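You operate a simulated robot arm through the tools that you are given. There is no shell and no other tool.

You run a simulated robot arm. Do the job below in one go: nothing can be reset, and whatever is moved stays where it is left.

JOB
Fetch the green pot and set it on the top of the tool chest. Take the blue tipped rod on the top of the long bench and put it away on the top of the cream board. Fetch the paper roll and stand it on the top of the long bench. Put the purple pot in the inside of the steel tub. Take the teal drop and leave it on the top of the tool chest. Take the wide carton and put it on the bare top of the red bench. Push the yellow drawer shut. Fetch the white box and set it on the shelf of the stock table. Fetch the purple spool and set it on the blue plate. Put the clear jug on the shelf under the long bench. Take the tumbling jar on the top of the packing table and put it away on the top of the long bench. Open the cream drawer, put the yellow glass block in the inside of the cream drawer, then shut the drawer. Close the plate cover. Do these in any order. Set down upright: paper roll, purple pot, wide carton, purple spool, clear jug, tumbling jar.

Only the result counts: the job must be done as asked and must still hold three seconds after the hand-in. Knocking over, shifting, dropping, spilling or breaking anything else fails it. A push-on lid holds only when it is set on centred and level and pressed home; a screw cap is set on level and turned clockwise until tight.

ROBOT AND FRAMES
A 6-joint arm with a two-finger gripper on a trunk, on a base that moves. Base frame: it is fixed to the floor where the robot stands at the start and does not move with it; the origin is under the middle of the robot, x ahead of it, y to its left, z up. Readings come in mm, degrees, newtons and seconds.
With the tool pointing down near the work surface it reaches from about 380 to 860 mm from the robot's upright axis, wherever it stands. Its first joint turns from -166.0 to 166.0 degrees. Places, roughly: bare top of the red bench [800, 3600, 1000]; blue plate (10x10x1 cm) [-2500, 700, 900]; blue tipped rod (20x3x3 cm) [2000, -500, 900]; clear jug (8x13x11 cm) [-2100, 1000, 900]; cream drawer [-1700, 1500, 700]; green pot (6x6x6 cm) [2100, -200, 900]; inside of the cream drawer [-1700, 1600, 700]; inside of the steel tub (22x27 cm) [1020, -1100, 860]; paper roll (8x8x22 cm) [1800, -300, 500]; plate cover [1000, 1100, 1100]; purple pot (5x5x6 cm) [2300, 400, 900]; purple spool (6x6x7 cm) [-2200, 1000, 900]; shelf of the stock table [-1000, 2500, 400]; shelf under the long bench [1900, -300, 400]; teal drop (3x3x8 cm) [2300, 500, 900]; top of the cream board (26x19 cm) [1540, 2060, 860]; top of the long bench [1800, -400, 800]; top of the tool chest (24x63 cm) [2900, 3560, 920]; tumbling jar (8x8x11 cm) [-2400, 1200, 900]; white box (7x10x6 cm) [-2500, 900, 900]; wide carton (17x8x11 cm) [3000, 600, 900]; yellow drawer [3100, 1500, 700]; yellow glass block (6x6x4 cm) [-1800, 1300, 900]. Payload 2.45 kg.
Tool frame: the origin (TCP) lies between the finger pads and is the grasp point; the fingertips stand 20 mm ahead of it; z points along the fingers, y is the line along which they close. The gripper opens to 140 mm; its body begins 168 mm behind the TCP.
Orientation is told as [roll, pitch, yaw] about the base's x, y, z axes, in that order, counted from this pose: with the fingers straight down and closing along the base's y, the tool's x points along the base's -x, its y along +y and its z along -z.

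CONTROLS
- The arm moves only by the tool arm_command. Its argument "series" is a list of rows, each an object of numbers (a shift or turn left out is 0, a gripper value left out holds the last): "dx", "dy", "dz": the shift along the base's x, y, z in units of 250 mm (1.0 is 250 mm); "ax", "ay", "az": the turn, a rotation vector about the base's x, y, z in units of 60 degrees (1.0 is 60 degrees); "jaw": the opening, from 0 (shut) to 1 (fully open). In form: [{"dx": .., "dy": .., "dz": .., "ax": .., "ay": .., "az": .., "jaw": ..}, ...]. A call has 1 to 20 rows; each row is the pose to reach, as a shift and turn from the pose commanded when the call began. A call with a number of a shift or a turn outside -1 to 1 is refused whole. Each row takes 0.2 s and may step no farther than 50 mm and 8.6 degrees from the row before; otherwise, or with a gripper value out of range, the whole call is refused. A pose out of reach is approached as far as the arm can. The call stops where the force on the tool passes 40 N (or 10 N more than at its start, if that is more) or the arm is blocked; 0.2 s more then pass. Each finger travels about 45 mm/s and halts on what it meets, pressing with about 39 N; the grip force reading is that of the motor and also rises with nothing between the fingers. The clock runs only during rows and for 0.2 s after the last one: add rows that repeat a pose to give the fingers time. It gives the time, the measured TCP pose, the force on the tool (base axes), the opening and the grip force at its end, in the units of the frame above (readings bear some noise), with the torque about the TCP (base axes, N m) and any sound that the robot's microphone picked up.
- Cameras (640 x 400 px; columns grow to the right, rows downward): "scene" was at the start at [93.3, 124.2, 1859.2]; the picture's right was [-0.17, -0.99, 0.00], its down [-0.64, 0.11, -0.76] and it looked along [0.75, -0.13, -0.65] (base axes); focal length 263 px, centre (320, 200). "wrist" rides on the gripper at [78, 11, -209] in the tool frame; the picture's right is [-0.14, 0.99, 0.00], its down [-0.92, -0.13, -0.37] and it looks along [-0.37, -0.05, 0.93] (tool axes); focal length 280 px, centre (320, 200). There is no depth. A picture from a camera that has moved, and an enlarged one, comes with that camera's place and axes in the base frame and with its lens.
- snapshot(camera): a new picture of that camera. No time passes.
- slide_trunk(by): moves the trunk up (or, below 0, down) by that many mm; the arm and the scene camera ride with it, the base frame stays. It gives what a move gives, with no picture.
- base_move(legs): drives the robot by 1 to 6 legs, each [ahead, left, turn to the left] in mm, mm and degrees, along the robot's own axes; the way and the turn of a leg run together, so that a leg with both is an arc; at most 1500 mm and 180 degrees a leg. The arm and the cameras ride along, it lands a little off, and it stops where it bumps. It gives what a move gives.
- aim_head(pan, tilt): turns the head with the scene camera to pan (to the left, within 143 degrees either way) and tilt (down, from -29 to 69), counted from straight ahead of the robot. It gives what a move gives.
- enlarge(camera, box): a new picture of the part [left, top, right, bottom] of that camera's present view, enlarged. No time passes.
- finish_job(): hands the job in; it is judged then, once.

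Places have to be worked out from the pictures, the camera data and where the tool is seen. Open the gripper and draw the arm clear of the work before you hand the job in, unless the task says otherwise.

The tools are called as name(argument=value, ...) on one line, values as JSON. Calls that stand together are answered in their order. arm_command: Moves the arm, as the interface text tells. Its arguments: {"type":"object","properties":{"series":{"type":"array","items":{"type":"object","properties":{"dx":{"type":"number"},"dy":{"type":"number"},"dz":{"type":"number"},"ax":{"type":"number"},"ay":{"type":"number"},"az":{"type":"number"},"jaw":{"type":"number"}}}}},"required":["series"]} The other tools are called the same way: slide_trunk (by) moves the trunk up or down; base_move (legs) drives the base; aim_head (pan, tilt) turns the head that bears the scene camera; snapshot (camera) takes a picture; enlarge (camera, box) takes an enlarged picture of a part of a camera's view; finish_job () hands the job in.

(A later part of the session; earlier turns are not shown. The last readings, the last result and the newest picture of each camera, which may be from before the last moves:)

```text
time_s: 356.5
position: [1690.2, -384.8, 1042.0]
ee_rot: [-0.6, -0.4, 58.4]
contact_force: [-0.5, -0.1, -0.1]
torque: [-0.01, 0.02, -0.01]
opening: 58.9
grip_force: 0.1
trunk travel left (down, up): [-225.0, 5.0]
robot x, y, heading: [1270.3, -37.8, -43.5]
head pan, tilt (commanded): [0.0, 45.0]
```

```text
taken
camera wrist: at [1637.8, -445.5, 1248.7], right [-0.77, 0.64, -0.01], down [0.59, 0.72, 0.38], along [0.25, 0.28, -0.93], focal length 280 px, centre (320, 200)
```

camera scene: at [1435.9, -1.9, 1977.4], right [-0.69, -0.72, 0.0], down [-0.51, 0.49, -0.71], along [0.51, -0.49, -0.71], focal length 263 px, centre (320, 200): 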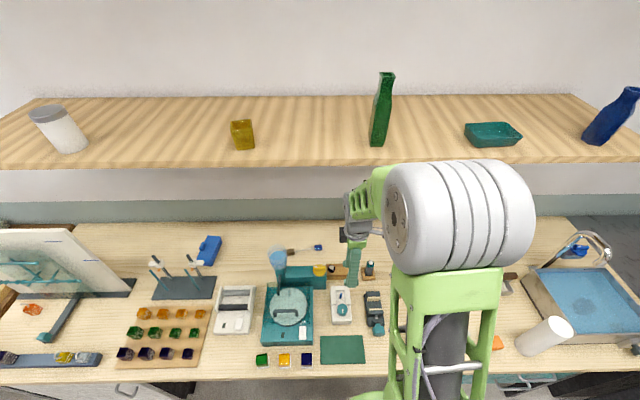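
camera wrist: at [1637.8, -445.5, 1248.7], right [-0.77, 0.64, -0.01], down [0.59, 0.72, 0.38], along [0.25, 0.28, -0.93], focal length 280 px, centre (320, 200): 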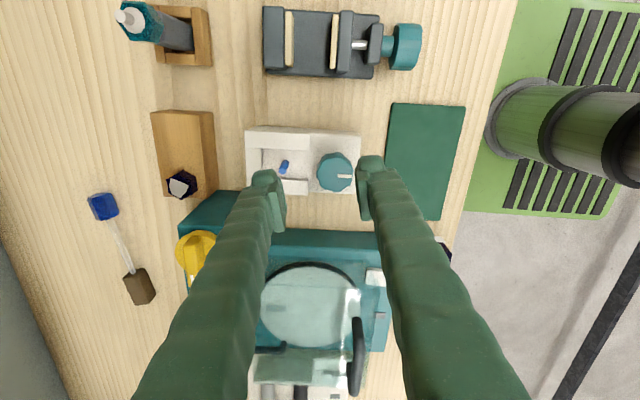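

The rod runs from blue (1999,−530) to brown (2081,−403). I move around the clear side toward the back of the bench at z≈1040.

arm_command(series=[{"dx": 0.1314, "dy": -0.1029}, {"dx": 0.263, "dy": -0.206}, {"dx": 0.394, "dy": -0.309}, {"dx": 0.526, "dy": -0.411}, {"dx": 0.657, "dy": -0.514}, {"dx": 0.789, "dy": -0.617}, {"dx": 0.92, "dy": -0.72}])

snapshot(camera="wrist")

snapshot(camera="scene")

```text
time_s: 358.1
position: [1919.6, -565.1, 1041.2]
ee_rot: [-0.5, -0.4, 58.3]
contact_force: [0.6, -1.2, 1.0]
torque: [0.08, 0.06, -0.01]
opening: 58.9
grip_force: 0.0
trunk travel left (down, up): [-225.0, 5.0]
robot x, y, heading: [1271.7, -36.1, -43.8]
head pan, tilt (commanded): [0.0, 45.0]
```

```text
taken
camera wrist: at [1868.6, -625.3, 1249.0], right [-0.77, 0.64, -0.01], down [0.59, 0.72, 0.38], along [0.25, 0.29, -0.93], focal length 280 px, centre (320, 200)
```

wrist: 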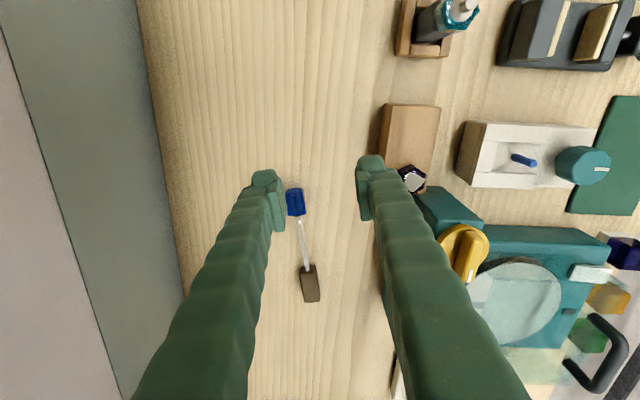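

```text
taken
camera scene: at [1436.5, -2.2, 1977.2], right [-0.69, -0.72, 0.0], down [-0.51, 0.49, -0.71], along [0.51, -0.49, -0.71], focal length 263 px, centre (320, 200)
```

scene: 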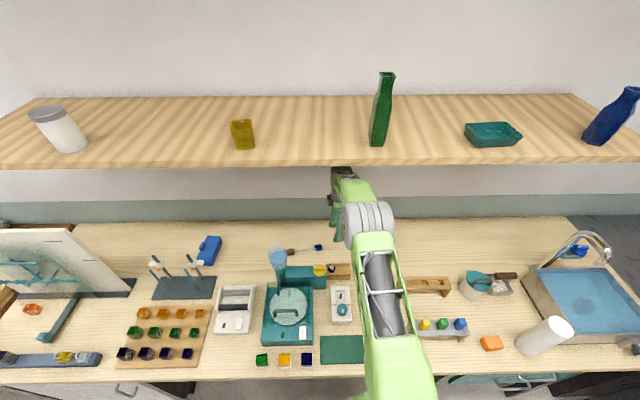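

Rod confirmed at blue (2001,−526), brown (2081,−400). I move over its clear section.

arm_command(series=[{"dx": 0.111, "dy": 0.086}, {"dx": 0.222, "dy": 0.171}, {"dx": 0.333, "dy": 0.257}, {"dx": 0.444, "dy": 0.343}])

snapshot(camera="wrist")

snapshot(camera="scene")

```text
time_s: 359.1
position: [2028.6, -475.8, 1041.3]
ee_rot: [-0.6, -0.5, 58.3]
contact_force: [0.4, 0.3, 0.6]
torque: [0.01, 0.02, -0.01]
opening: 58.4
grip_force: 0.0
trunk travel left (down, up): [-225.0, 5.0]
robot x, y, heading: [1272.5, -33.4, -43.7]
head pan, tilt (commanded): [0.0, 45.0]
```

```text
taken
camera wrist: at [1976.9, -536.3, 1249.4], right [-0.77, 0.64, -0.01], down [0.59, 0.72, 0.38], along [0.25, 0.28, -0.93], focal length 280 px, centre (320, 200)
```

wrist: 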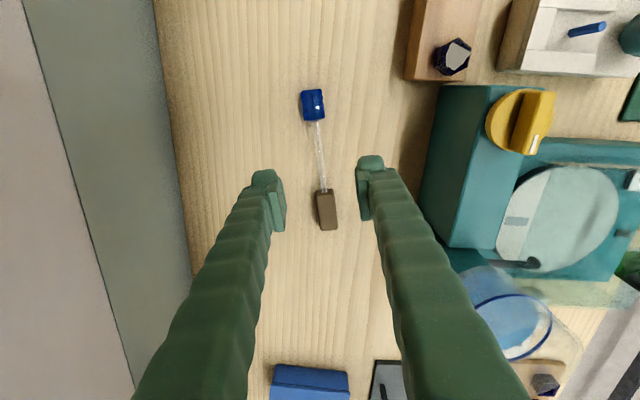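

```text
taken
camera scene: at [1436.3, -0.8, 1977.3], right [-0.69, -0.72, 0.0], down [-0.51, 0.49, -0.71], along [0.51, -0.49, -0.71], focal length 263 px, centre (320, 200)
```

scene: 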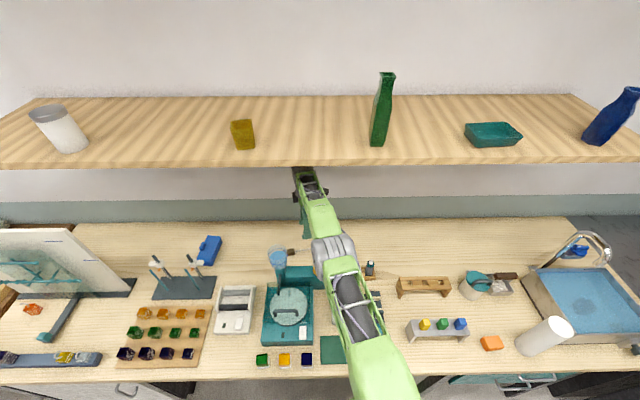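

The rod lies centred below the fingers, and the forearm passes well clear of the beaker. I descend to z≈877.

arm_command(series=[{"dz": -0.17}, {"dz": -0.34}, {"dz": -0.5}, {"dz": -0.6}, {"dz": -0.656}])

snapshot(camera="wrist")

```text
time_s: 360.3
position: [2006.1, -463.3, 888.4]
ee_rot: [-0.7, -0.4, 58.2]
contact_force: [-0.4, 0.2, 1.2]
torque: [0.03, 0.07, -0.01]
opening: 58.7
grip_force: 0.2
out of reach, approached as far as the arm can: row 1, 2, 3, 4, 5
trunk travel left (down, up): [-225.0, 5.0]
robot x, y, heading: [1272.6, -40.5, -43.6]
head pan, tilt (commanded): [0.0, 45.0]
```

```text
taken
camera wrist: at [1953.0, -522.9, 1096.3], right [-0.77, 0.64, -0.01], down [0.59, 0.72, 0.38], along [0.25, 0.28, -0.93], focal length 280 px, centre (320, 200)
```

wrist: 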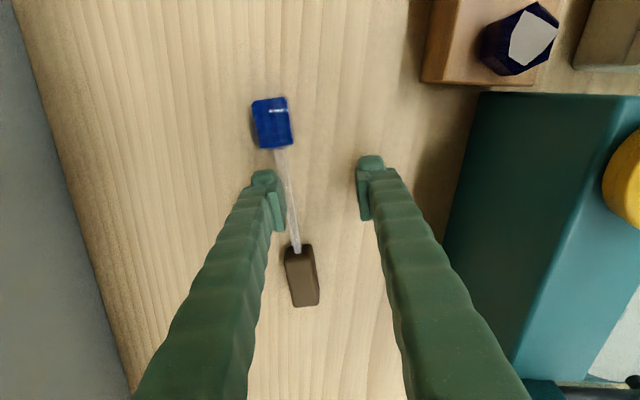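

I'm about 25 mm short of reach. I lift a bit, then nudge the base 20 mm forward and 40 mm left.

arm_command(series=[{"dz": 0.15}, {"dz": 0.3}])

base_move(legs=[[20, 40, 0]])

snapshot(camera="wrist")

snapshot(camera="scene")

```text
time_s: 360.9
position: [2003.1, -463.9, 963.8]
ee_rot: [-0.7, -0.3, 58.2]
contact_force: [-0.3, 0.3, 0.2]
torque: [0.0, -0.01, 0.01]
opening: 58.8
grip_force: 0.1
trunk travel left (down, up): [-225.0, 5.0]
robot x, y, heading: [1270.0, -36.7, -43.6]
head pan, tilt (commanded): [0.0, 45.0]
```

```text
time_s: 361.9
position: [2048.1, -448.1, 962.9]
ee_rot: [-0.6, -0.3, 58.3]
contact_force: [-0.1, 0.2, 0.0]
torque: [-0.04, 0.03, 0.03]
opening: 58.5
grip_force: 0.2
trunk travel left (down, up): [-225.0, 5.0]
robot x, y, heading: [1310.7, -18.9, -43.5]
head pan, tilt (commanded): [0.0, 45.0]
```

```text
taken
camera wrist: at [1994.2, -508.4, 1170.9], right [-0.77, 0.64, -0.01], down [0.59, 0.72, 0.38], along [0.25, 0.28, -0.93], focal length 280 px, centre (320, 200)
```

wrist: 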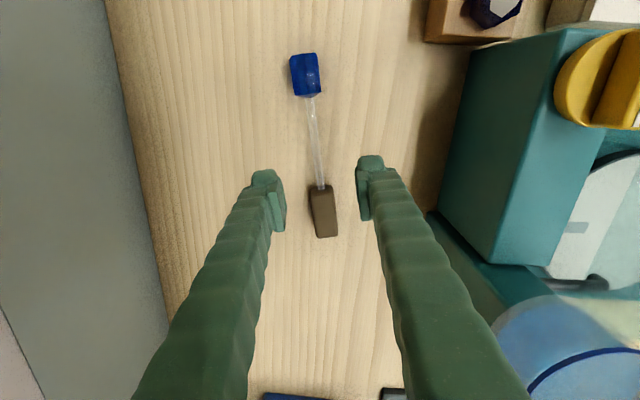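

```text
taken
camera scene: at [1478.0, 14.1, 1977.3], right [-0.69, -0.72, 0.0], down [-0.51, 0.49, -0.71], along [0.51, -0.49, -0.71], focal length 263 px, centre (320, 200)
```

scene: 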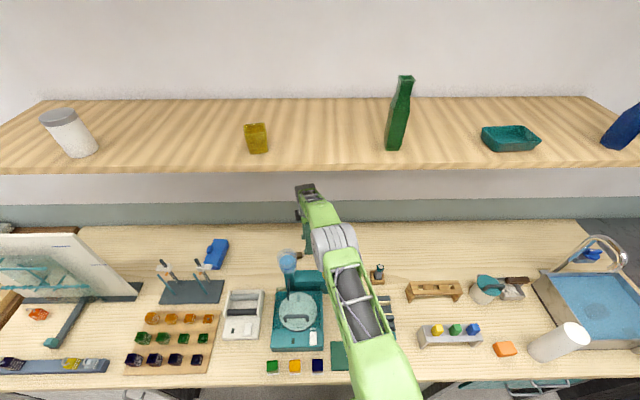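

The tool is over the rod near its brown end, and in the view the arm stays ~15 px (≈55 mm) clear of the beaker. I descend with the trunk to keep the arm's reach unchanged.

slide_trunk(by=-60)

snapshot(camera="wrist")

snapshot(camera="scene")

```text
time_s: 362.9
position: [2044.9, -448.4, 903.9]
ee_rot: [-0.7, -0.4, 58.4]
contact_force: [-0.8, -0.3, -0.1]
torque: [-0.01, 0.0, 0.03]
opening: 58.8
grip_force: 0.2
trunk travel left (down, up): [-165.0, 65.0]
robot x, y, heading: [1314.1, -21.9, -43.9]
head pan, tilt (commanded): [0.0, 45.0]
```

```text
taken
camera wrist: at [1993.4, -508.5, 1111.8], right [-0.77, 0.64, -0.01], down [0.59, 0.72, 0.38], along [0.25, 0.28, -0.93], focal length 280 px, centre (320, 200)
```

wrist: 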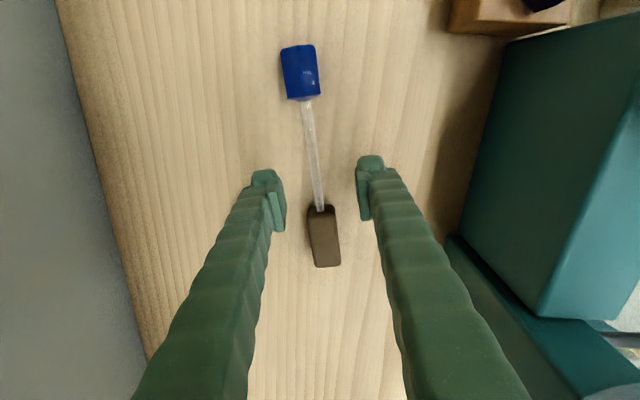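

```text
taken
camera scene: at [1476.5, 14.0, 1917.6], right [-0.69, -0.72, 0.0], down [-0.51, 0.49, -0.71], along [0.51, -0.49, -0.71], focal length 263 px, centre (320, 200)
```

scene: 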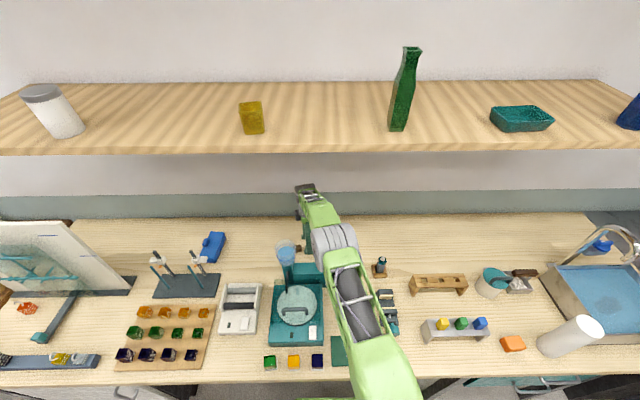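

Still clear. I lower the last 28 mm and close on the rod.

slide_trunk(by=-28)

arm_command(series=[{"jaw": 0.3}, {"jaw": 0.1}, {"jaw": 0.0}, {"jaw": 0.0}, {"jaw": 0.0}])

snapshot(camera="wrist")

```text
time_s: 363.7
position: [2047.2, -448.7, 876.2]
ee_rot: [-0.7, -0.5, 58.4]
contact_force: [-0.4, 0.3, -0.4]
torque: [-0.01, -0.04, 0.0]
opening: 58.6
grip_force: 0.0
trunk travel left (down, up): [-137.0, 93.0]
robot x, y, heading: [1314.3, -22.9, -43.7]
head pan, tilt (commanded): [0.0, 45.0]
```

```text
time_s: 364.9
position: [2046.0, -447.4, 875.3]
ee_rot: [-0.7, -0.4, 58.2]
contact_force: [0.5, 0.5, 0.4]
torque: [-0.08, 0.0, 0.04]
opening: 8.2
grip_force: 36.2
trunk travel left (down, up): [-137.0, 93.0]
robot x, y, heading: [1313.0, -20.7, -43.6]
head pan, tilt (commanded): [0.0, 45.0]
```

```text
taken
camera wrist: at [1993.6, -508.5, 1083.2], right [-0.77, 0.64, -0.01], down [0.59, 0.72, 0.38], along [0.25, 0.28, -0.93], focal length 280 px, centre (320, 200)
```

wrist: 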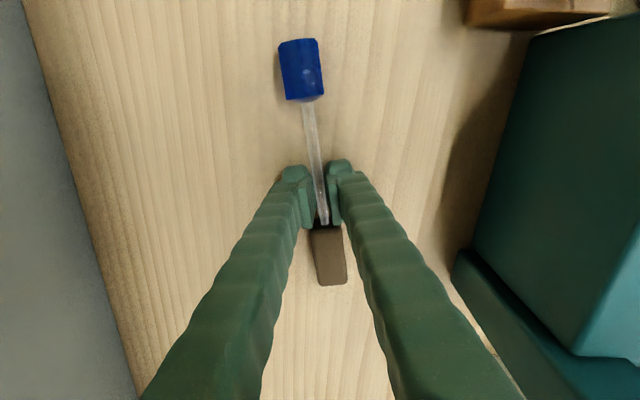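

The rod is gripped (8 mm). I lift with the trunk first.

slide_trunk(by=90)

snapshot(camera="wrist")

```text
time_s: 366.1
position: [2046.0, -448.6, 963.7]
ee_rot: [-0.6, -0.4, 58.3]
contact_force: [0.1, -0.1, -0.7]
torque: [0.04, -0.02, -0.01]
opening: 8.2
grip_force: 35.9
trunk travel left (down, up): [-227.0, 3.0]
robot x, y, heading: [1312.0, -19.9, -43.5]
head pan, tilt (commanded): [0.0, 45.0]
```

```text
taken
camera wrist: at [1993.7, -508.6, 1172.6], right [-0.77, 0.64, -0.01], down [0.59, 0.72, 0.38], along [0.25, 0.28, -0.93], focal length 280 px, centre (320, 200)
```

wrist: 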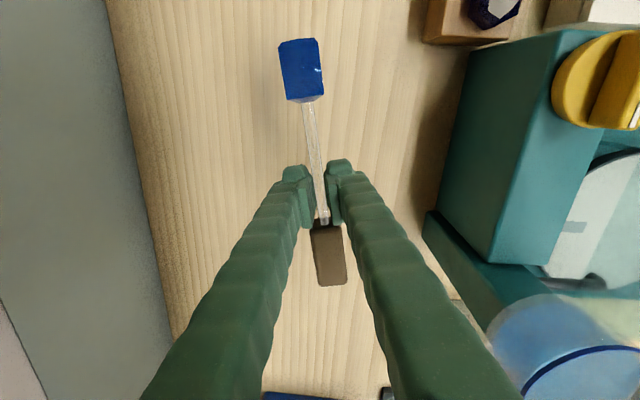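

Held steadily. I withdraw the way I came: first along −u, rising slightly.

arm_command(series=[{"dx": -0.103, "dy": -0.109, "dz": 0.07}, {"dx": -0.206, "dy": -0.218, "dz": 0.14}, {"dx": -0.309, "dy": -0.327, "dz": 0.21}, {"dx": -0.412, "dy": -0.436, "dz": 0.26}])

snapshot(camera="wrist")

```text
time_s: 367.1
position: [1941.9, -557.6, 1031.2]
ee_rot: [-0.6, -0.5, 58.3]
contact_force: [-0.2, -0.2, -0.9]
torque: [0.09, -0.02, -0.02]
opening: 8.5
grip_force: 36.0
trunk travel left (down, up): [-227.0, 3.0]
robot x, y, heading: [1314.9, -25.7, -43.6]
head pan, tilt (commanded): [0.0, 45.0]
```

```text
taken
camera wrist: at [1889.0, -618.5, 1238.5], right [-0.77, 0.64, -0.01], down [0.59, 0.72, 0.38], along [0.25, 0.28, -0.93], focal length 280 px, centre (320, 200)
```

wrist: 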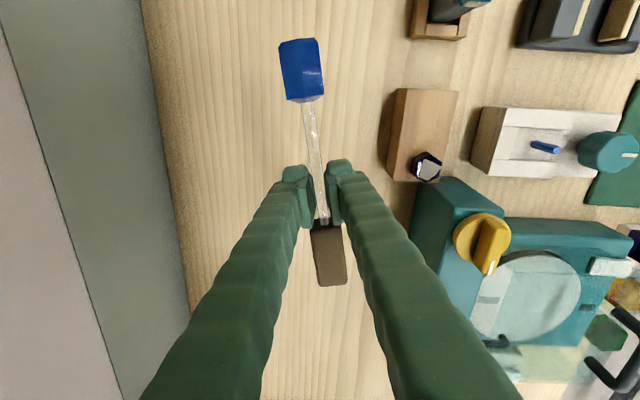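

Clear path back. I retract −n by 300 mm.

arm_command(series=[{"dx": -0.1246, "dy": 0.1177}, {"dx": -0.249, "dy": 0.235}, {"dx": -0.374, "dy": 0.353}, {"dx": -0.498, "dy": 0.471}, {"dx": -0.623, "dy": 0.589}, {"dx": -0.748, "dy": 0.706}, {"dx": -0.872, "dy": 0.824}])

snapshot(camera="wrist")

```text
time_s: 368.7
position: [1724.4, -351.0, 1031.0]
ee_rot: [-0.7, -0.4, 58.3]
contact_force: [0.1, 0.4, -0.3]
torque: [-0.04, -0.06, -0.01]
opening: 0.0
grip_force: 29.6
trunk travel left (down, up): [-227.0, 3.0]
robot x, y, heading: [1310.6, -21.7, -43.4]
head pan, tilt (commanded): [0.0, 45.0]
```

```text
taken
camera wrist: at [1672.3, -411.6, 1238.4], right [-0.77, 0.64, -0.01], down [0.59, 0.72, 0.38], along [0.25, 0.28, -0.93], focal length 280 px, centre (320, 200)
```

wrist: 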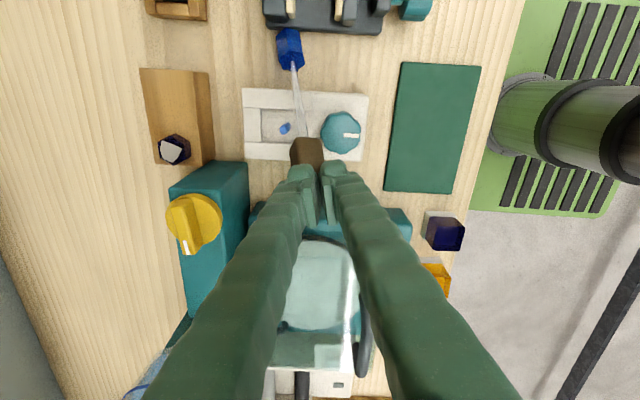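

The rod slipped out and dropped onto the white device just below. I look closely at how it lies.

enlarge(camera="wrist", box=[220, 10, 412, 190])

enlarge(camera="scene", box=[240, 220, 420, 380])

```text
2.22 times, centred on (316, 100) of wrist
camera zoom: at [1672.3, -411.6, 1238.4], right [-0.77, 0.64, -0.01], down [0.59, 0.72, 0.38], along [0.25, 0.28, -0.93], focal length 623 px, centre (329, 422)
```

zoom: 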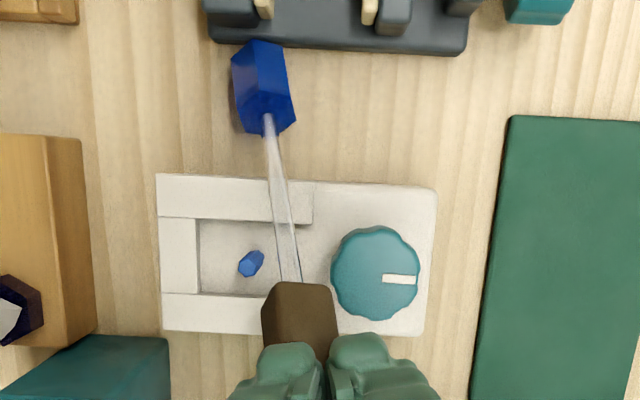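

```text
2.50 times, centred on (330, 300) of scene
camera zoom: at [1476.5, 14.4, 1979.5], right [-0.69, -0.72, 0.0], down [-0.51, 0.49, -0.71], along [0.51, -0.49, -0.71], focal length 657 px, centre (295, -50)
```

zoom: 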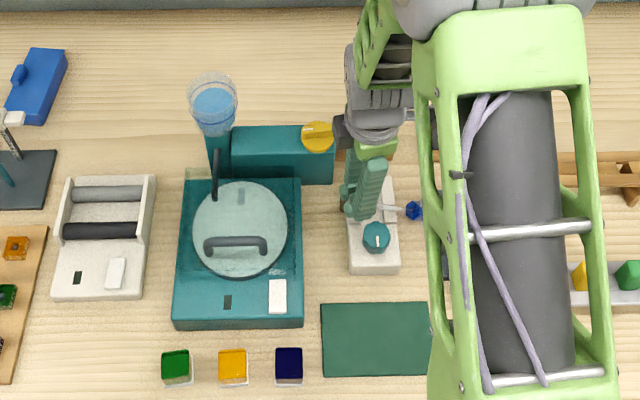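

I raise the empty gripper to see the rod fully.

arm_command(series=[{"dz": 0.15, "jaw": 0.3}, {"dz": 0.3}, {"dz": 0.4, "dx": -0.1, "dy": -0.1}, {"dz": 0.4, "dx": -0.2, "dy": -0.21}])

snapshot(camera="wrist")

enlarge(camera="wrist", box=[240, 60, 432, 240])

```text
time_s: 369.7
position: [1675.1, -405.2, 1130.8]
ee_rot: [-0.7, -0.4, 58.3]
contact_force: [-0.3, -0.3, 0.3]
torque: [0.05, -0.02, -0.01]
opening: 41.8
grip_force: 0.0
trunk travel left (down, up): [-227.0, 3.0]
robot x, y, heading: [1318.6, -20.2, -43.6]
head pan, tilt (commanded): [0.0, 45.0]
```

```text
taken
camera wrist: at [1622.5, -465.8, 1338.6], right [-0.77, 0.64, -0.01], down [0.59, 0.72, 0.38], along [0.25, 0.28, -0.93], focal length 280 px, centre (320, 200)
```

wrist: 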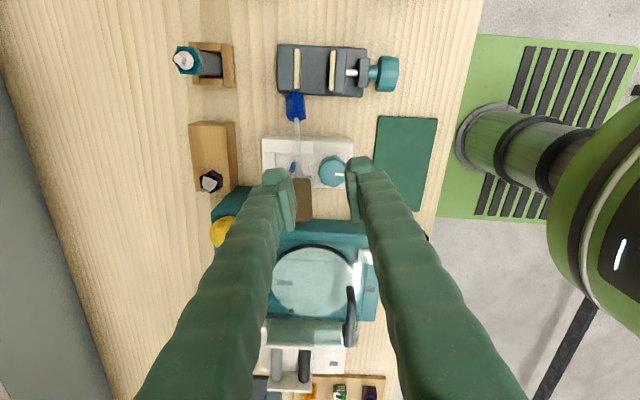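

```text
2.22 times, centred on (336, 150) of wrist
camera zoom: at [1622.5, -465.8, 1338.6], right [-0.77, 0.64, -0.01], down [0.59, 0.72, 0.38], along [0.25, 0.28, -0.93], focal length 623 px, centre (284, 311)
```

zoom: 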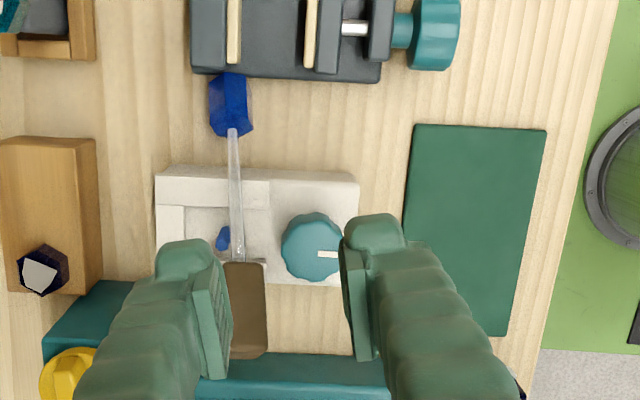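

The rod rests across the white device and nothing else moved. I'll regrasp it by its broad brown handle, so I move over that and square up.

arm_command(series=[{"dx": 0.12, "dy": 0.076, "az": -0.078, "jaw": 0.5}, {"dx": 0.24, "dy": 0.15, "az": -0.078}, {"dx": 0.352, "dy": 0.224, "az": -0.078}])

snapshot(camera="wrist")

enlarge(camera="wrist", box=[240, 40, 432, 220])

```text
time_s: 370.5
position: [1763.4, -346.8, 1130.2]
ee_rot: [-0.6, -0.5, 53.5]
contact_force: [0.5, 0.6, 0.9]
torque: [0.0, 0.04, -0.02]
opening: 69.9
grip_force: 0.0
trunk travel left (down, up): [-227.0, 3.0]
robot x, y, heading: [1314.0, -22.8, -43.7]
head pan, tilt (commanded): [0.0, 45.0]
```

```text
taken
camera wrist: at [1706.5, -403.0, 1338.1], right [-0.71, 0.7, -0.01], down [0.65, 0.66, 0.38], along [0.27, 0.26, -0.93], focal length 280 px, centre (320, 200)
```

wrist: 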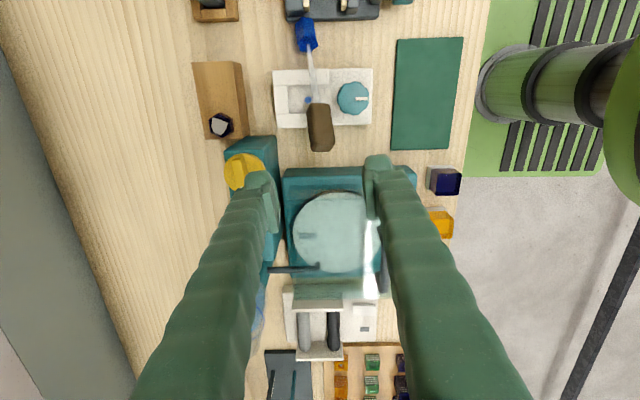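

```text
2.22 times, centred on (336, 130) of wrist
camera zoom: at [1706.5, -403.0, 1338.1], right [-0.71, 0.7, -0.01], down [0.65, 0.66, 0.38], along [0.27, 0.26, -0.93], focal length 623 px, centre (284, 356)
```

zoom: 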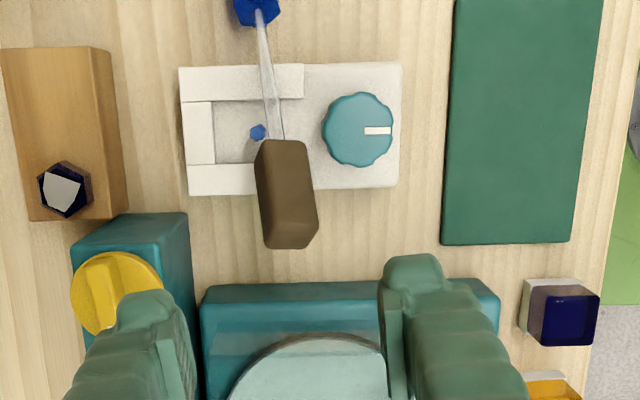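

Triangulating from two wrist views suggests the brown handle is propped up well above the device. I look from the scene camera to confirm how the rod leans.

enlarge(camera="scene", box=[270, 230, 400, 340])

aim_head(pan=25, tilt=45)

snapshot(camera="scene")

```text
3.64 times, centred on (335, 285) of scene
camera zoom: at [1478.1, 14.4, 1979.3], right [-0.69, -0.72, 0.0], down [-0.51, 0.49, -0.71], along [0.51, -0.49, -0.71], focal length 956 px, centre (266, -109)
```

zoom: 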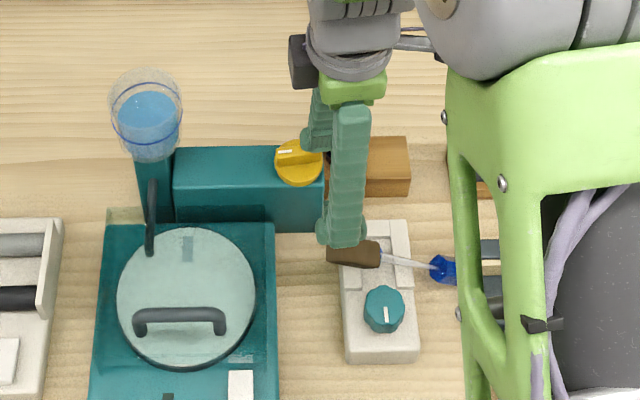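

```text
time_s: 371.4
position: [1762.8, -347.7, 1130.8]
ee_rot: [-0.7, -0.4, 53.6]
contact_force: [-0.5, -0.6, 0.5]
torque: [0.04, 0.0, 0.02]
opening: 69.9
grip_force: 0.0
trunk travel left (down, up): [-227.0, 3.0]
robot x, y, heading: [1313.1, -27.7, -43.9]
head pan, tilt (commanded): [25.0, 45.0]
```

```text
taken
camera scene: at [1495.0, 43.8, 1979.5], right [-0.32, -0.95, 0.0], down [-0.67, 0.23, -0.71], along [0.67, -0.23, -0.71], focal length 263 px, centre (320, 200)
```

scene: 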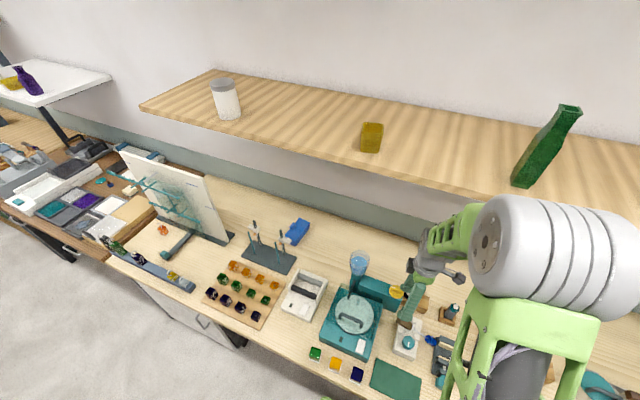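

Confirmed: the rod leans at ~34°, blue end on the bench at (1680,−467) and brown handle up near (1747,−369, 945). I tilt the gripper perpendicular to the rod and go to a standoff above the handle.

arm_command(series=[{"dx": -0.051, "dy": -0.072, "dz": -0.1, "ax": 0.115, "ay": -0.08}, {"dx": -0.102, "dy": -0.144, "dz": -0.2, "ax": 0.23, "ay": -0.159}, {"dx": -0.153, "dy": -0.216, "dz": -0.3, "ax": 0.345, "ay": -0.239}, {"dx": -0.204, "dy": -0.288, "dz": -0.4, "ax": 0.46, "ay": -0.318}])

snapshot(camera="wrist")

enlarge(camera="scene", box=[330, 240, 480, 380])

```text
time_s: 372.4
position: [1713.3, -421.5, 1031.2]
ee_rot: [0.4, -34.2, 53.2]
contact_force: [-0.7, -1.7, 0.5]
torque: [0.08, -0.03, 0.02]
opening: 69.9
grip_force: 0.0
trunk travel left (down, up): [-227.0, 3.0]
robot x, y, heading: [1318.4, -28.2, -43.7]
head pan, tilt (commanded): [25.0, 45.0]
```

```text
taken
camera wrist: at [1597.2, -561.7, 1159.5], right [-0.73, 0.68, 0.08], down [0.44, 0.37, 0.82], along [0.53, 0.63, -0.56], focal length 280 px, centre (320, 200)
```

wrist: 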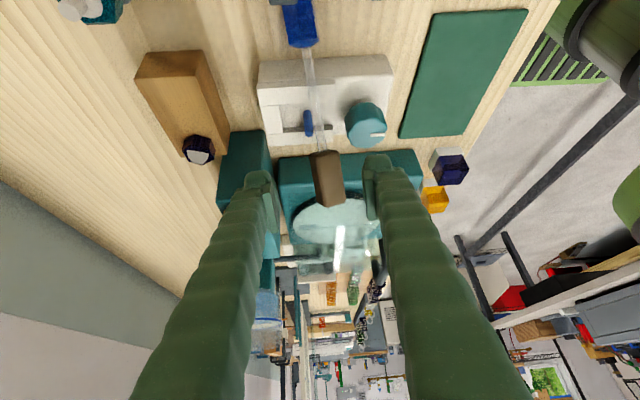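

```text
2.86 times, centred on (405, 310) of scene
camera zoom: at [1494.6, 41.7, 1979.5], right [-0.32, -0.95, 0.0], down [-0.67, 0.23, -0.71], along [0.67, -0.23, -0.71], focal length 751 px, centre (77, -114)
```

zoom: 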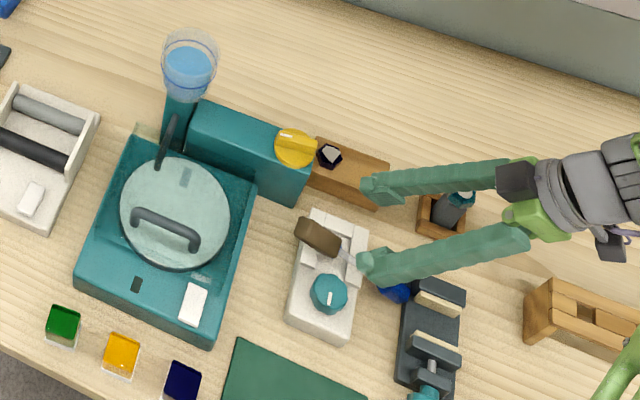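

The handle lies between the finger lines. I advance part of the way and re-check.

arm_command(series=[{"dx": 0.036, "dy": 0.06, "dz": -0.082}, {"dx": 0.072, "dy": 0.12, "dz": -0.164}])

snapshot(camera="wrist")

enlarge(camera="scene", box=[350, 260, 470, 360])

```text
time_s: 373.0
position: [1731.4, -390.6, 989.8]
ee_rot: [0.5, -34.0, 53.2]
contact_force: [0.0, -0.8, 0.8]
torque: [-0.03, 0.02, 0.02]
opening: 70.0
grip_force: 0.1
trunk travel left (down, up): [-227.0, 3.0]
robot x, y, heading: [1311.8, -25.3, -43.8]
head pan, tilt (commanded): [25.0, 45.0]
```

```text
taken
camera wrist: at [1616.0, -529.2, 1119.1], right [-0.73, 0.68, 0.08], down [0.44, 0.37, 0.82], along [0.53, 0.63, -0.57], focal length 280 px, centre (320, 200)
```

wrist: 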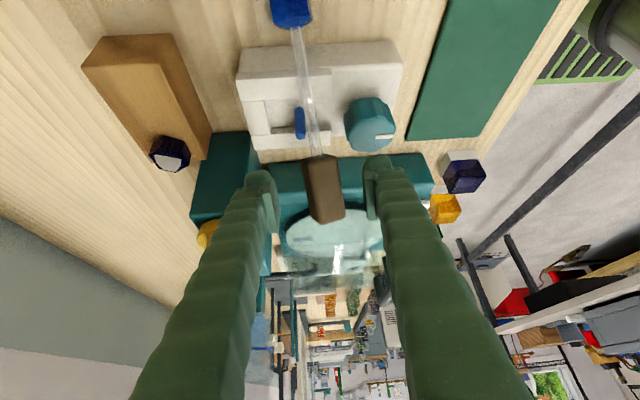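

```text
4.00 times, centred on (410, 310) of scene
camera zoom: at [1495.7, 44.3, 1979.4], right [-0.32, -0.95, 0.0], down [-0.67, 0.23, -0.71], along [0.67, -0.23, -0.71], focal length 1052 px, centre (-40, -240)
```

zoom: 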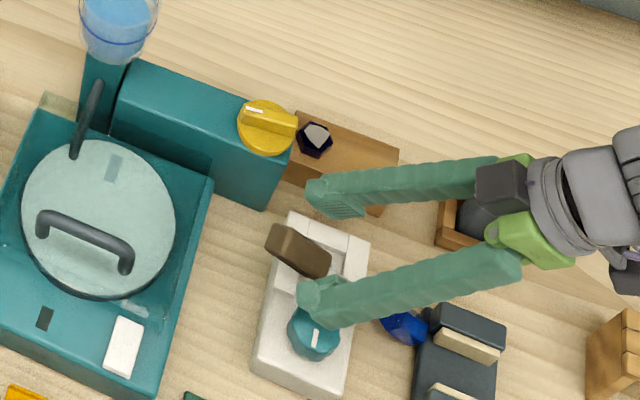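

Apparent width puts the handle at (1741,−373, 970), 28 mm ahead. I advance and close on it.

arm_command(series=[{"dx": 0.02, "dy": 0.034, "dz": -0.042}, {"dx": 0.04, "dy": 0.07, "dz": -0.084}, {"dx": 0.04, "dy": 0.07, "dz": -0.084, "jaw": 0.15}, {"dx": 0.04, "dy": 0.07, "dz": -0.084, "jaw": 0.1}, {"dx": 0.04, "dy": 0.07, "dz": -0.084, "jaw": 0.1}, {"dx": 0.04, "dy": 0.07, "dz": -0.084, "jaw": 0.1}])

snapshot(camera="wrist")

enlarge(camera="scene", box=[350, 260, 470, 360])

```text
time_s: 374.4
position: [1740.8, -372.0, 968.9]
ee_rot: [0.5, -34.0, 53.1]
contact_force: [0.1, -1.0, 0.5]
torque: [0.01, -0.05, 0.08]
opening: 27.1
grip_force: 34.1
trunk travel left (down, up): [-227.0, 3.0]
robot x, y, heading: [1313.9, -22.7, -43.6]
head pan, tilt (commanded): [25.0, 45.0]
```

```text
taken
camera wrist: at [1625.0, -511.9, 1098.3], right [-0.73, 0.68, 0.08], down [0.44, 0.37, 0.82], along [0.53, 0.63, -0.57], focal length 280 px, centre (320, 200)
```

wrist: 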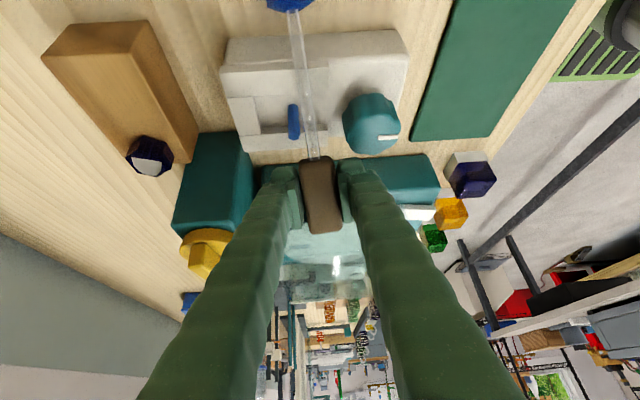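

```text
4.00 times, centred on (410, 310) of scene
camera zoom: at [1495.2, 43.9, 1979.4], right [-0.32, -0.95, 0.0], down [-0.67, 0.23, -0.71], along [0.67, -0.23, -0.71], focal length 1052 px, centre (-40, -240)
```

zoom: 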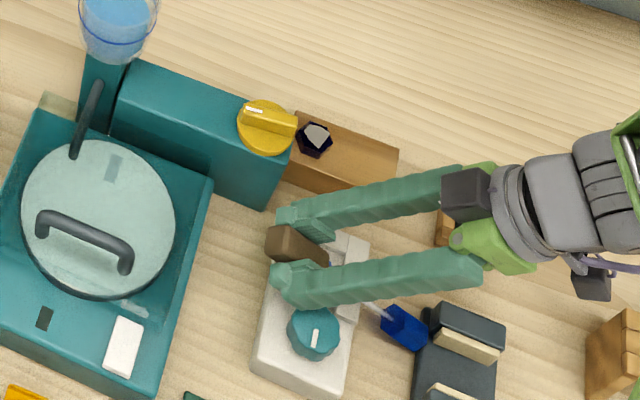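

Handle gripped at 27 mm. I lift straight up slowly and check it stays.

arm_command(series=[{"dz": 0.06}, {"dz": 0.14}, {"dz": 0.24}, {"dz": 0.36}, {"dz": 0.36}])

snapshot(camera="wrist")

enlarge(camera="scene", box=[330, 240, 490, 360])

```text
time_s: 375.6
position: [1739.6, -372.2, 1058.1]
ee_rot: [0.6, -34.0, 53.2]
contact_force: [-0.4, -0.6, -0.4]
torque: [0.05, -0.05, 0.02]
opening: 26.8
grip_force: 39.3
trunk travel left (down, up): [-227.0, 3.0]
robot x, y, heading: [1316.6, -24.5, -43.7]
head pan, tilt (commanded): [25.0, 45.0]
```

```text
taken
camera wrist: at [1624.6, -512.4, 1187.8], right [-0.73, 0.68, 0.08], down [0.44, 0.37, 0.82], along [0.53, 0.63, -0.57], focal length 280 px, centre (320, 200)
```

wrist: 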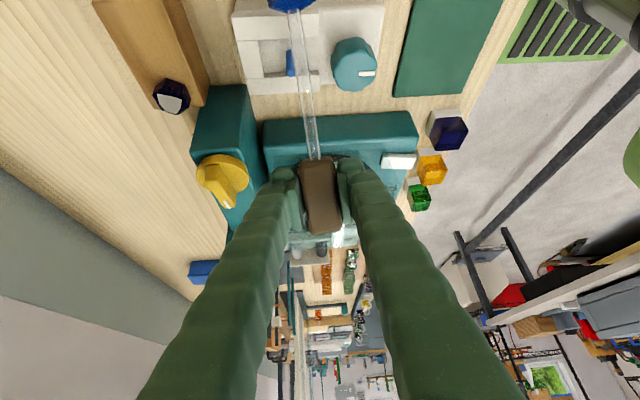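

```text
3.33 times, centred on (410, 300) of scene
camera zoom: at [1495.5, 43.4, 1979.4], right [-0.32, -0.95, 0.0], down [-0.67, 0.23, -0.71], along [0.67, -0.23, -0.71], focal length 877 px, centre (20, -133)
```

zoom: 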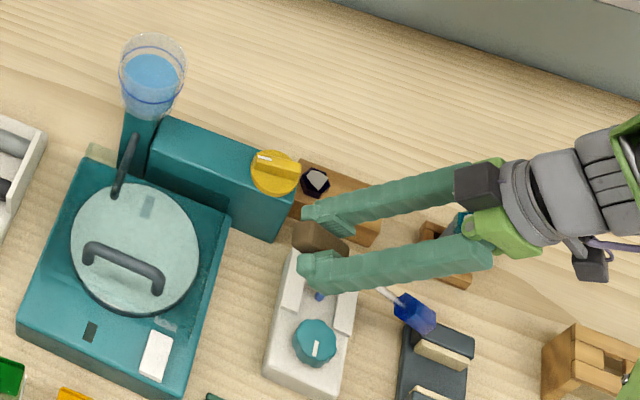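

The rod is securely held. I raise it further and then back the base away from the bench.

arm_command(series=[{"dz": 0.1}, {"dz": 0.22}, {"dz": 0.34}])

base_move(legs=[[-200, 0, 0], [-190, 0, 0]])

snapshot(camera="wrist")

```text
time_s: 376.4
position: [1739.6, -372.2, 1143.9]
ee_rot: [0.6, -33.9, 53.2]
contact_force: [0.0, -0.2, -0.3]
torque: [0.0, -0.03, -0.01]
opening: 26.9
grip_force: 38.3
trunk travel left (down, up): [-227.0, 3.0]
robot x, y, heading: [1311.8, -27.2, -43.7]
head pan, tilt (commanded): [25.0, 45.0]
```

```text
time_s: 379.2
position: [1459.3, -102.0, 1143.8]
ee_rot: [0.4, -34.0, 53.5]
contact_force: [-0.3, 0.6, -0.1]
torque: [0.0, -0.05, -0.04]
opening: 26.7
grip_force: 39.2
trunk travel left (down, up): [-227.0, 3.0]
robot x, y, heading: [1034.3, 247.0, -43.4]
head pan, tilt (commanded): [25.0, 45.0]
```

```text
taken
camera wrist: at [1344.9, -242.8, 1273.4], right [-0.73, 0.68, 0.08], down [0.44, 0.37, 0.82], along [0.52, 0.63, -0.57], focal length 280 px, centre (320, 200)
```

wrist: 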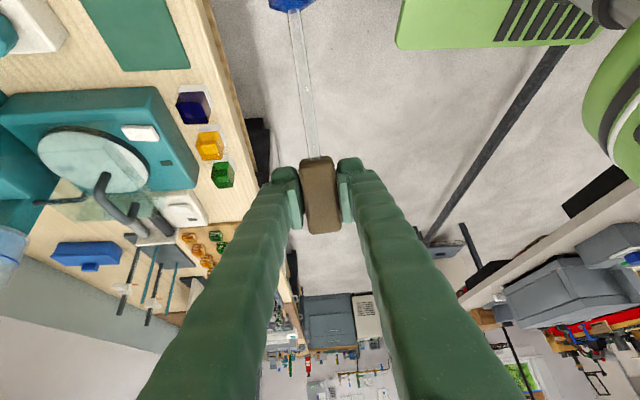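

Now I bring the tool back to vertical so the rod comes roughly level.

arm_command(series=[{"ax": -0.115, "ay": 0.08}, {"ax": -0.23, "ay": 0.159}, {"ax": -0.345, "ay": 0.239}, {"ax": -0.46, "ay": 0.318}])

snapshot(camera="wrist")

aim_head(pan=10, tilt=35)

snapshot(camera="scene")

```text
time_s: 380.2
position: [1460.8, -103.5, 1143.9]
ee_rot: [-0.5, -0.2, 53.8]
contact_force: [0.3, 0.2, -1.4]
torque: [0.03, -0.05, -0.01]
opening: 26.8
grip_force: 39.1
trunk travel left (down, up): [-227.0, 3.0]
robot x, y, heading: [1031.5, 243.6, -43.5]
head pan, tilt (commanded): [25.0, 45.0]
```

```text
taken
camera wrist: at [1404.6, -158.9, 1351.3], right [-0.72, 0.7, -0.01], down [0.64, 0.67, 0.38], along [0.27, 0.26, -0.93], focal length 280 px, centre (320, 200)
```

wrist: 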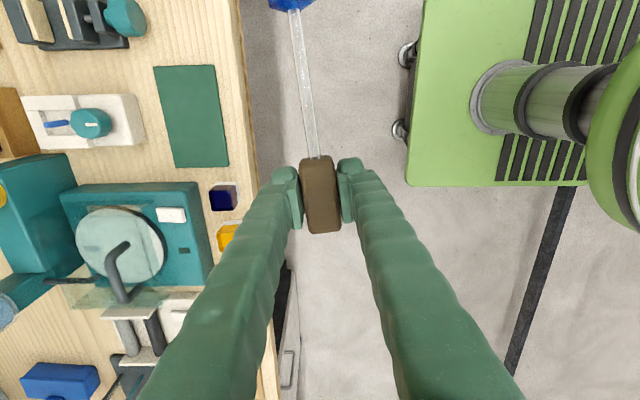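

```text
time_s: 380.9
position: [1460.1, -103.4, 1142.6]
ee_rot: [-0.5, -0.5, 53.8]
contact_force: [0.4, 0.8, -1.1]
torque: [0.04, -0.05, 0.02]
opening: 26.8
grip_force: 39.8
trunk travel left (down, up): [-227.0, 3.0]
robot x, y, heading: [1034.1, 246.4, -43.6]
head pan, tilt (commanded): [10.0, 35.0]
```

```text
taken
camera scene: at [1210.5, 289.7, 1994.2], right [-0.55, -0.83, 0.0], down [-0.48, 0.32, -0.82], along [0.68, -0.45, -0.57], focal length 263 px, centre (320, 200)
```

scene: 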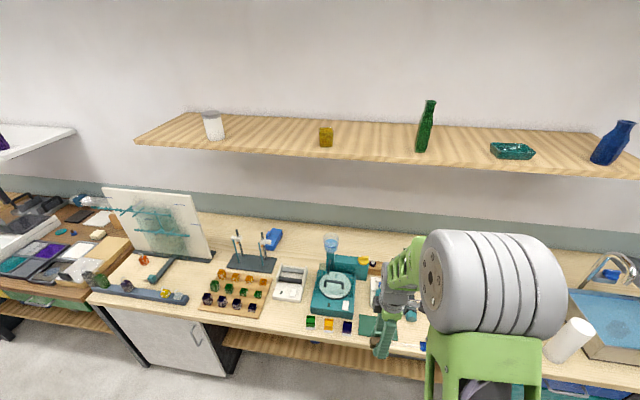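

The handle is firmly held, though the rod still droops at its blue end. I turn around to face the central bench, staying high.

base_move(legs=[[0, 0, 90], [0, 0, 90.1]])

aim_head(pan=-10, tilt=45)

snapshot(camera="scene")

snapshot(camera="wrist")

```text
time_s: 389.0
position: [602.7, 589.7, 1143.2]
ee_rot: [-0.7, -0.4, -125.7]
contact_force: [-0.5, -0.5, -1.0]
torque: [-0.06, 0.05, -0.03]
opening: 26.6
grip_force: 39.0
trunk travel left (down, up): [-227.0, 3.0]
robot x, y, heading: [1030.0, 246.2, 137.3]
head pan, tilt (commanded): [10.0, 35.0]
```

```text
time_s: 389.8
position: [602.7, 588.9, 1143.0]
ee_rot: [-0.6, -0.4, -125.6]
contact_force: [0.3, 0.7, -0.5]
torque: [-0.13, 0.07, 0.03]
opening: 26.5
grip_force: 39.3
trunk travel left (down, up): [-227.0, 3.0]
robot x, y, heading: [1036.8, 240.4, 137.1]
head pan, tilt (commanded): [-10.0, 45.0]
```

```text
taken
camera scene: at [881.4, 212.4, 1979.5], right [0.8, 0.6, 0.0], down [0.43, -0.56, -0.71], along [-0.43, 0.56, -0.71], focal length 263 px, centre (320, 200)
```

scene: 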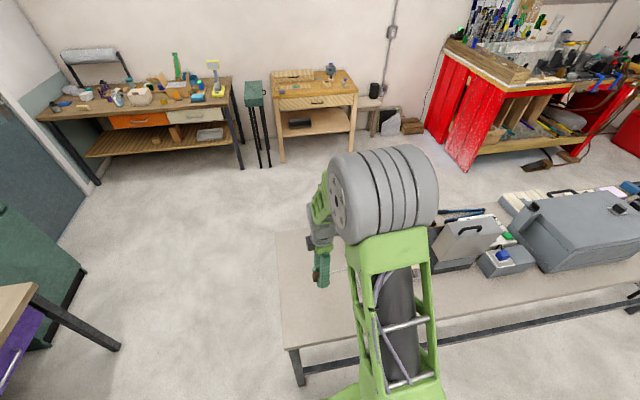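

```text
taken
camera wrist: at [660.2, 646.2, 1351.3], right [0.73, -0.69, -0.01], down [-0.64, -0.67, 0.38], along [-0.27, -0.27, -0.93], focal length 280 px, centre (320, 200)
```

wrist: 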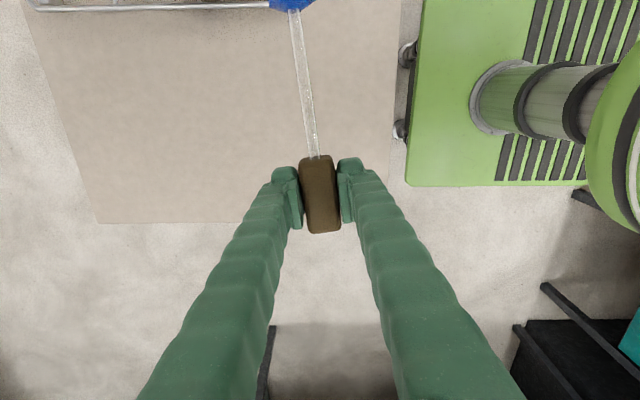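

I back off a little and slide along the aisle to the cream board.

base_move(legs=[[-185, 0, -0.4], [0, -800, 0], [0, -800, 0]])

snapshot(camera="scene")

snapshot(camera="wrist")

```text
time_s: 405.3
position: [1837.4, 1626.6, 1143.7]
ee_rot: [-0.6, -0.4, -126.2]
contact_force: [-0.5, 0.1, -0.7]
torque: [-0.12, 0.04, 0.0]
opening: 26.6
grip_force: 38.4
trunk travel left (down, up): [-227.0, 3.0]
robot x, y, heading: [2265.8, 1272.8, 136.6]
head pan, tilt (commanded): [-10.0, 45.0]
```

```text
taken
camera scene: at [2111.3, 1246.4, 1979.4], right [0.8, 0.59, 0.0], down [0.42, -0.57, -0.71], along [-0.42, 0.57, -0.71], focal length 263 px, centre (320, 200)
```

scene: 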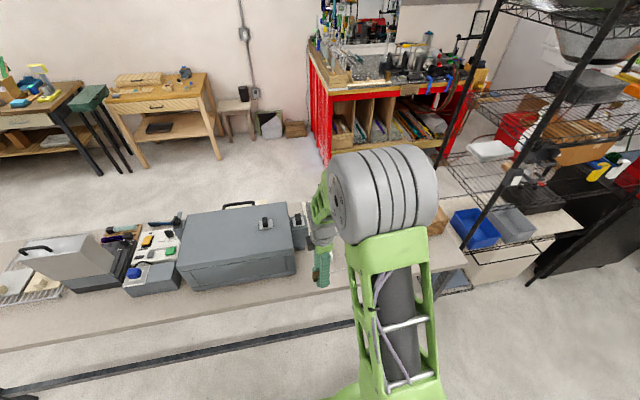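

```text
taken
camera wrist: at [1895.4, 1682.9, 1351.3], right [0.72, -0.7, -0.01], down [-0.64, -0.67, 0.38], along [-0.27, -0.26, -0.93], focal length 280 px, centre (320, 200)
```

wrist: 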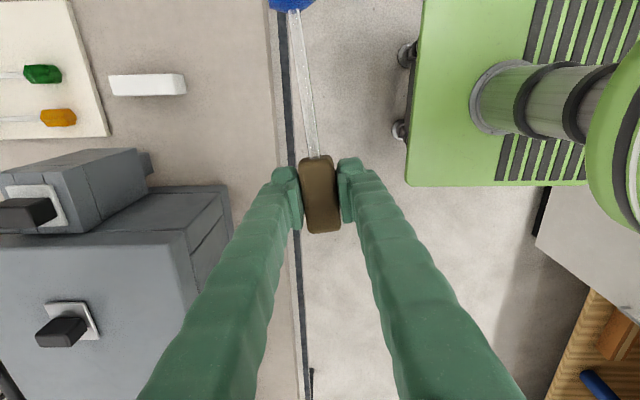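

The cream board holds other coloured-tip rods lying along n, with a free lane near u≈2615. I rotate the gripper so my rod lies the same way (brown end toward me).

arm_command(series=[{"az": 0.14}, {"az": 0.28}, {"az": 0.42}, {"az": 0.56}, {"az": 0.7}, {"az": 0.84}, {"az": 0.98}])

arm_command(series=[{"az": 0.13}, {"az": 0.26}, {"az": 0.398}])

snapshot(camera="wrist")

enlarge(camera="scene", box=[200, 160, 400, 300])

```text
time_s: 406.9
position: [1836.2, 1627.1, 1143.8]
ee_rot: [-0.7, -0.5, -67.4]
contact_force: [-1.0, 0.0, 0.1]
torque: [-0.08, -0.03, -0.02]
opening: 26.4
grip_force: 38.7
trunk travel left (down, up): [-227.0, 3.0]
robot x, y, heading: [2265.3, 1273.6, 136.2]
head pan, tilt (commanded): [-10.0, 45.0]
```

```text
time_s: 407.7
position: [1830.1, 1617.0, 1141.8]
ee_rot: [0.5, -0.3, -44.0]
contact_force: [-0.6, 0.2, -1.1]
torque: [-0.03, -0.11, -0.01]
opening: 26.5
grip_force: 38.6
out of reach, approached as far as the arm can: row 3
trunk travel left (down, up): [-227.0, 3.0]
robot x, y, heading: [2261.7, 1279.0, 136.4]
head pan, tilt (commanded): [-10.0, 45.0]
```

```text
taken
camera wrist: at [1780.5, 1679.0, 1351.2], right [0.79, 0.62, 0.01], down [0.57, -0.73, 0.37], along [0.24, -0.29, -0.93], focal length 280 px, centre (320, 200)
```

wrist: 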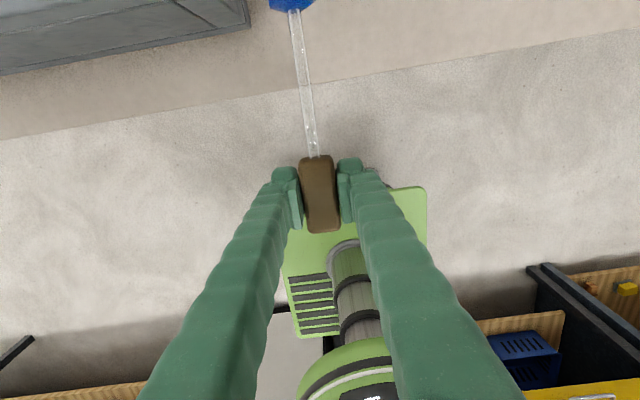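

```text
2.86 times, centred on (300, 230) of scene
camera zoom: at [2109.9, 1244.6, 1979.3], right [0.8, 0.59, 0.0], down [0.42, -0.57, -0.71], along [-0.42, 0.57, -0.71], focal length 751 px, centre (377, 114)
```

zoom: 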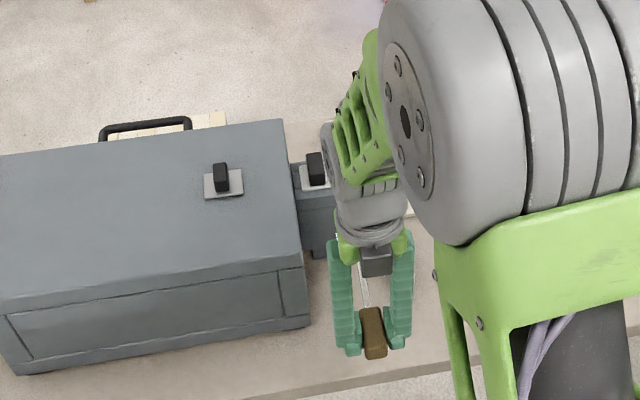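

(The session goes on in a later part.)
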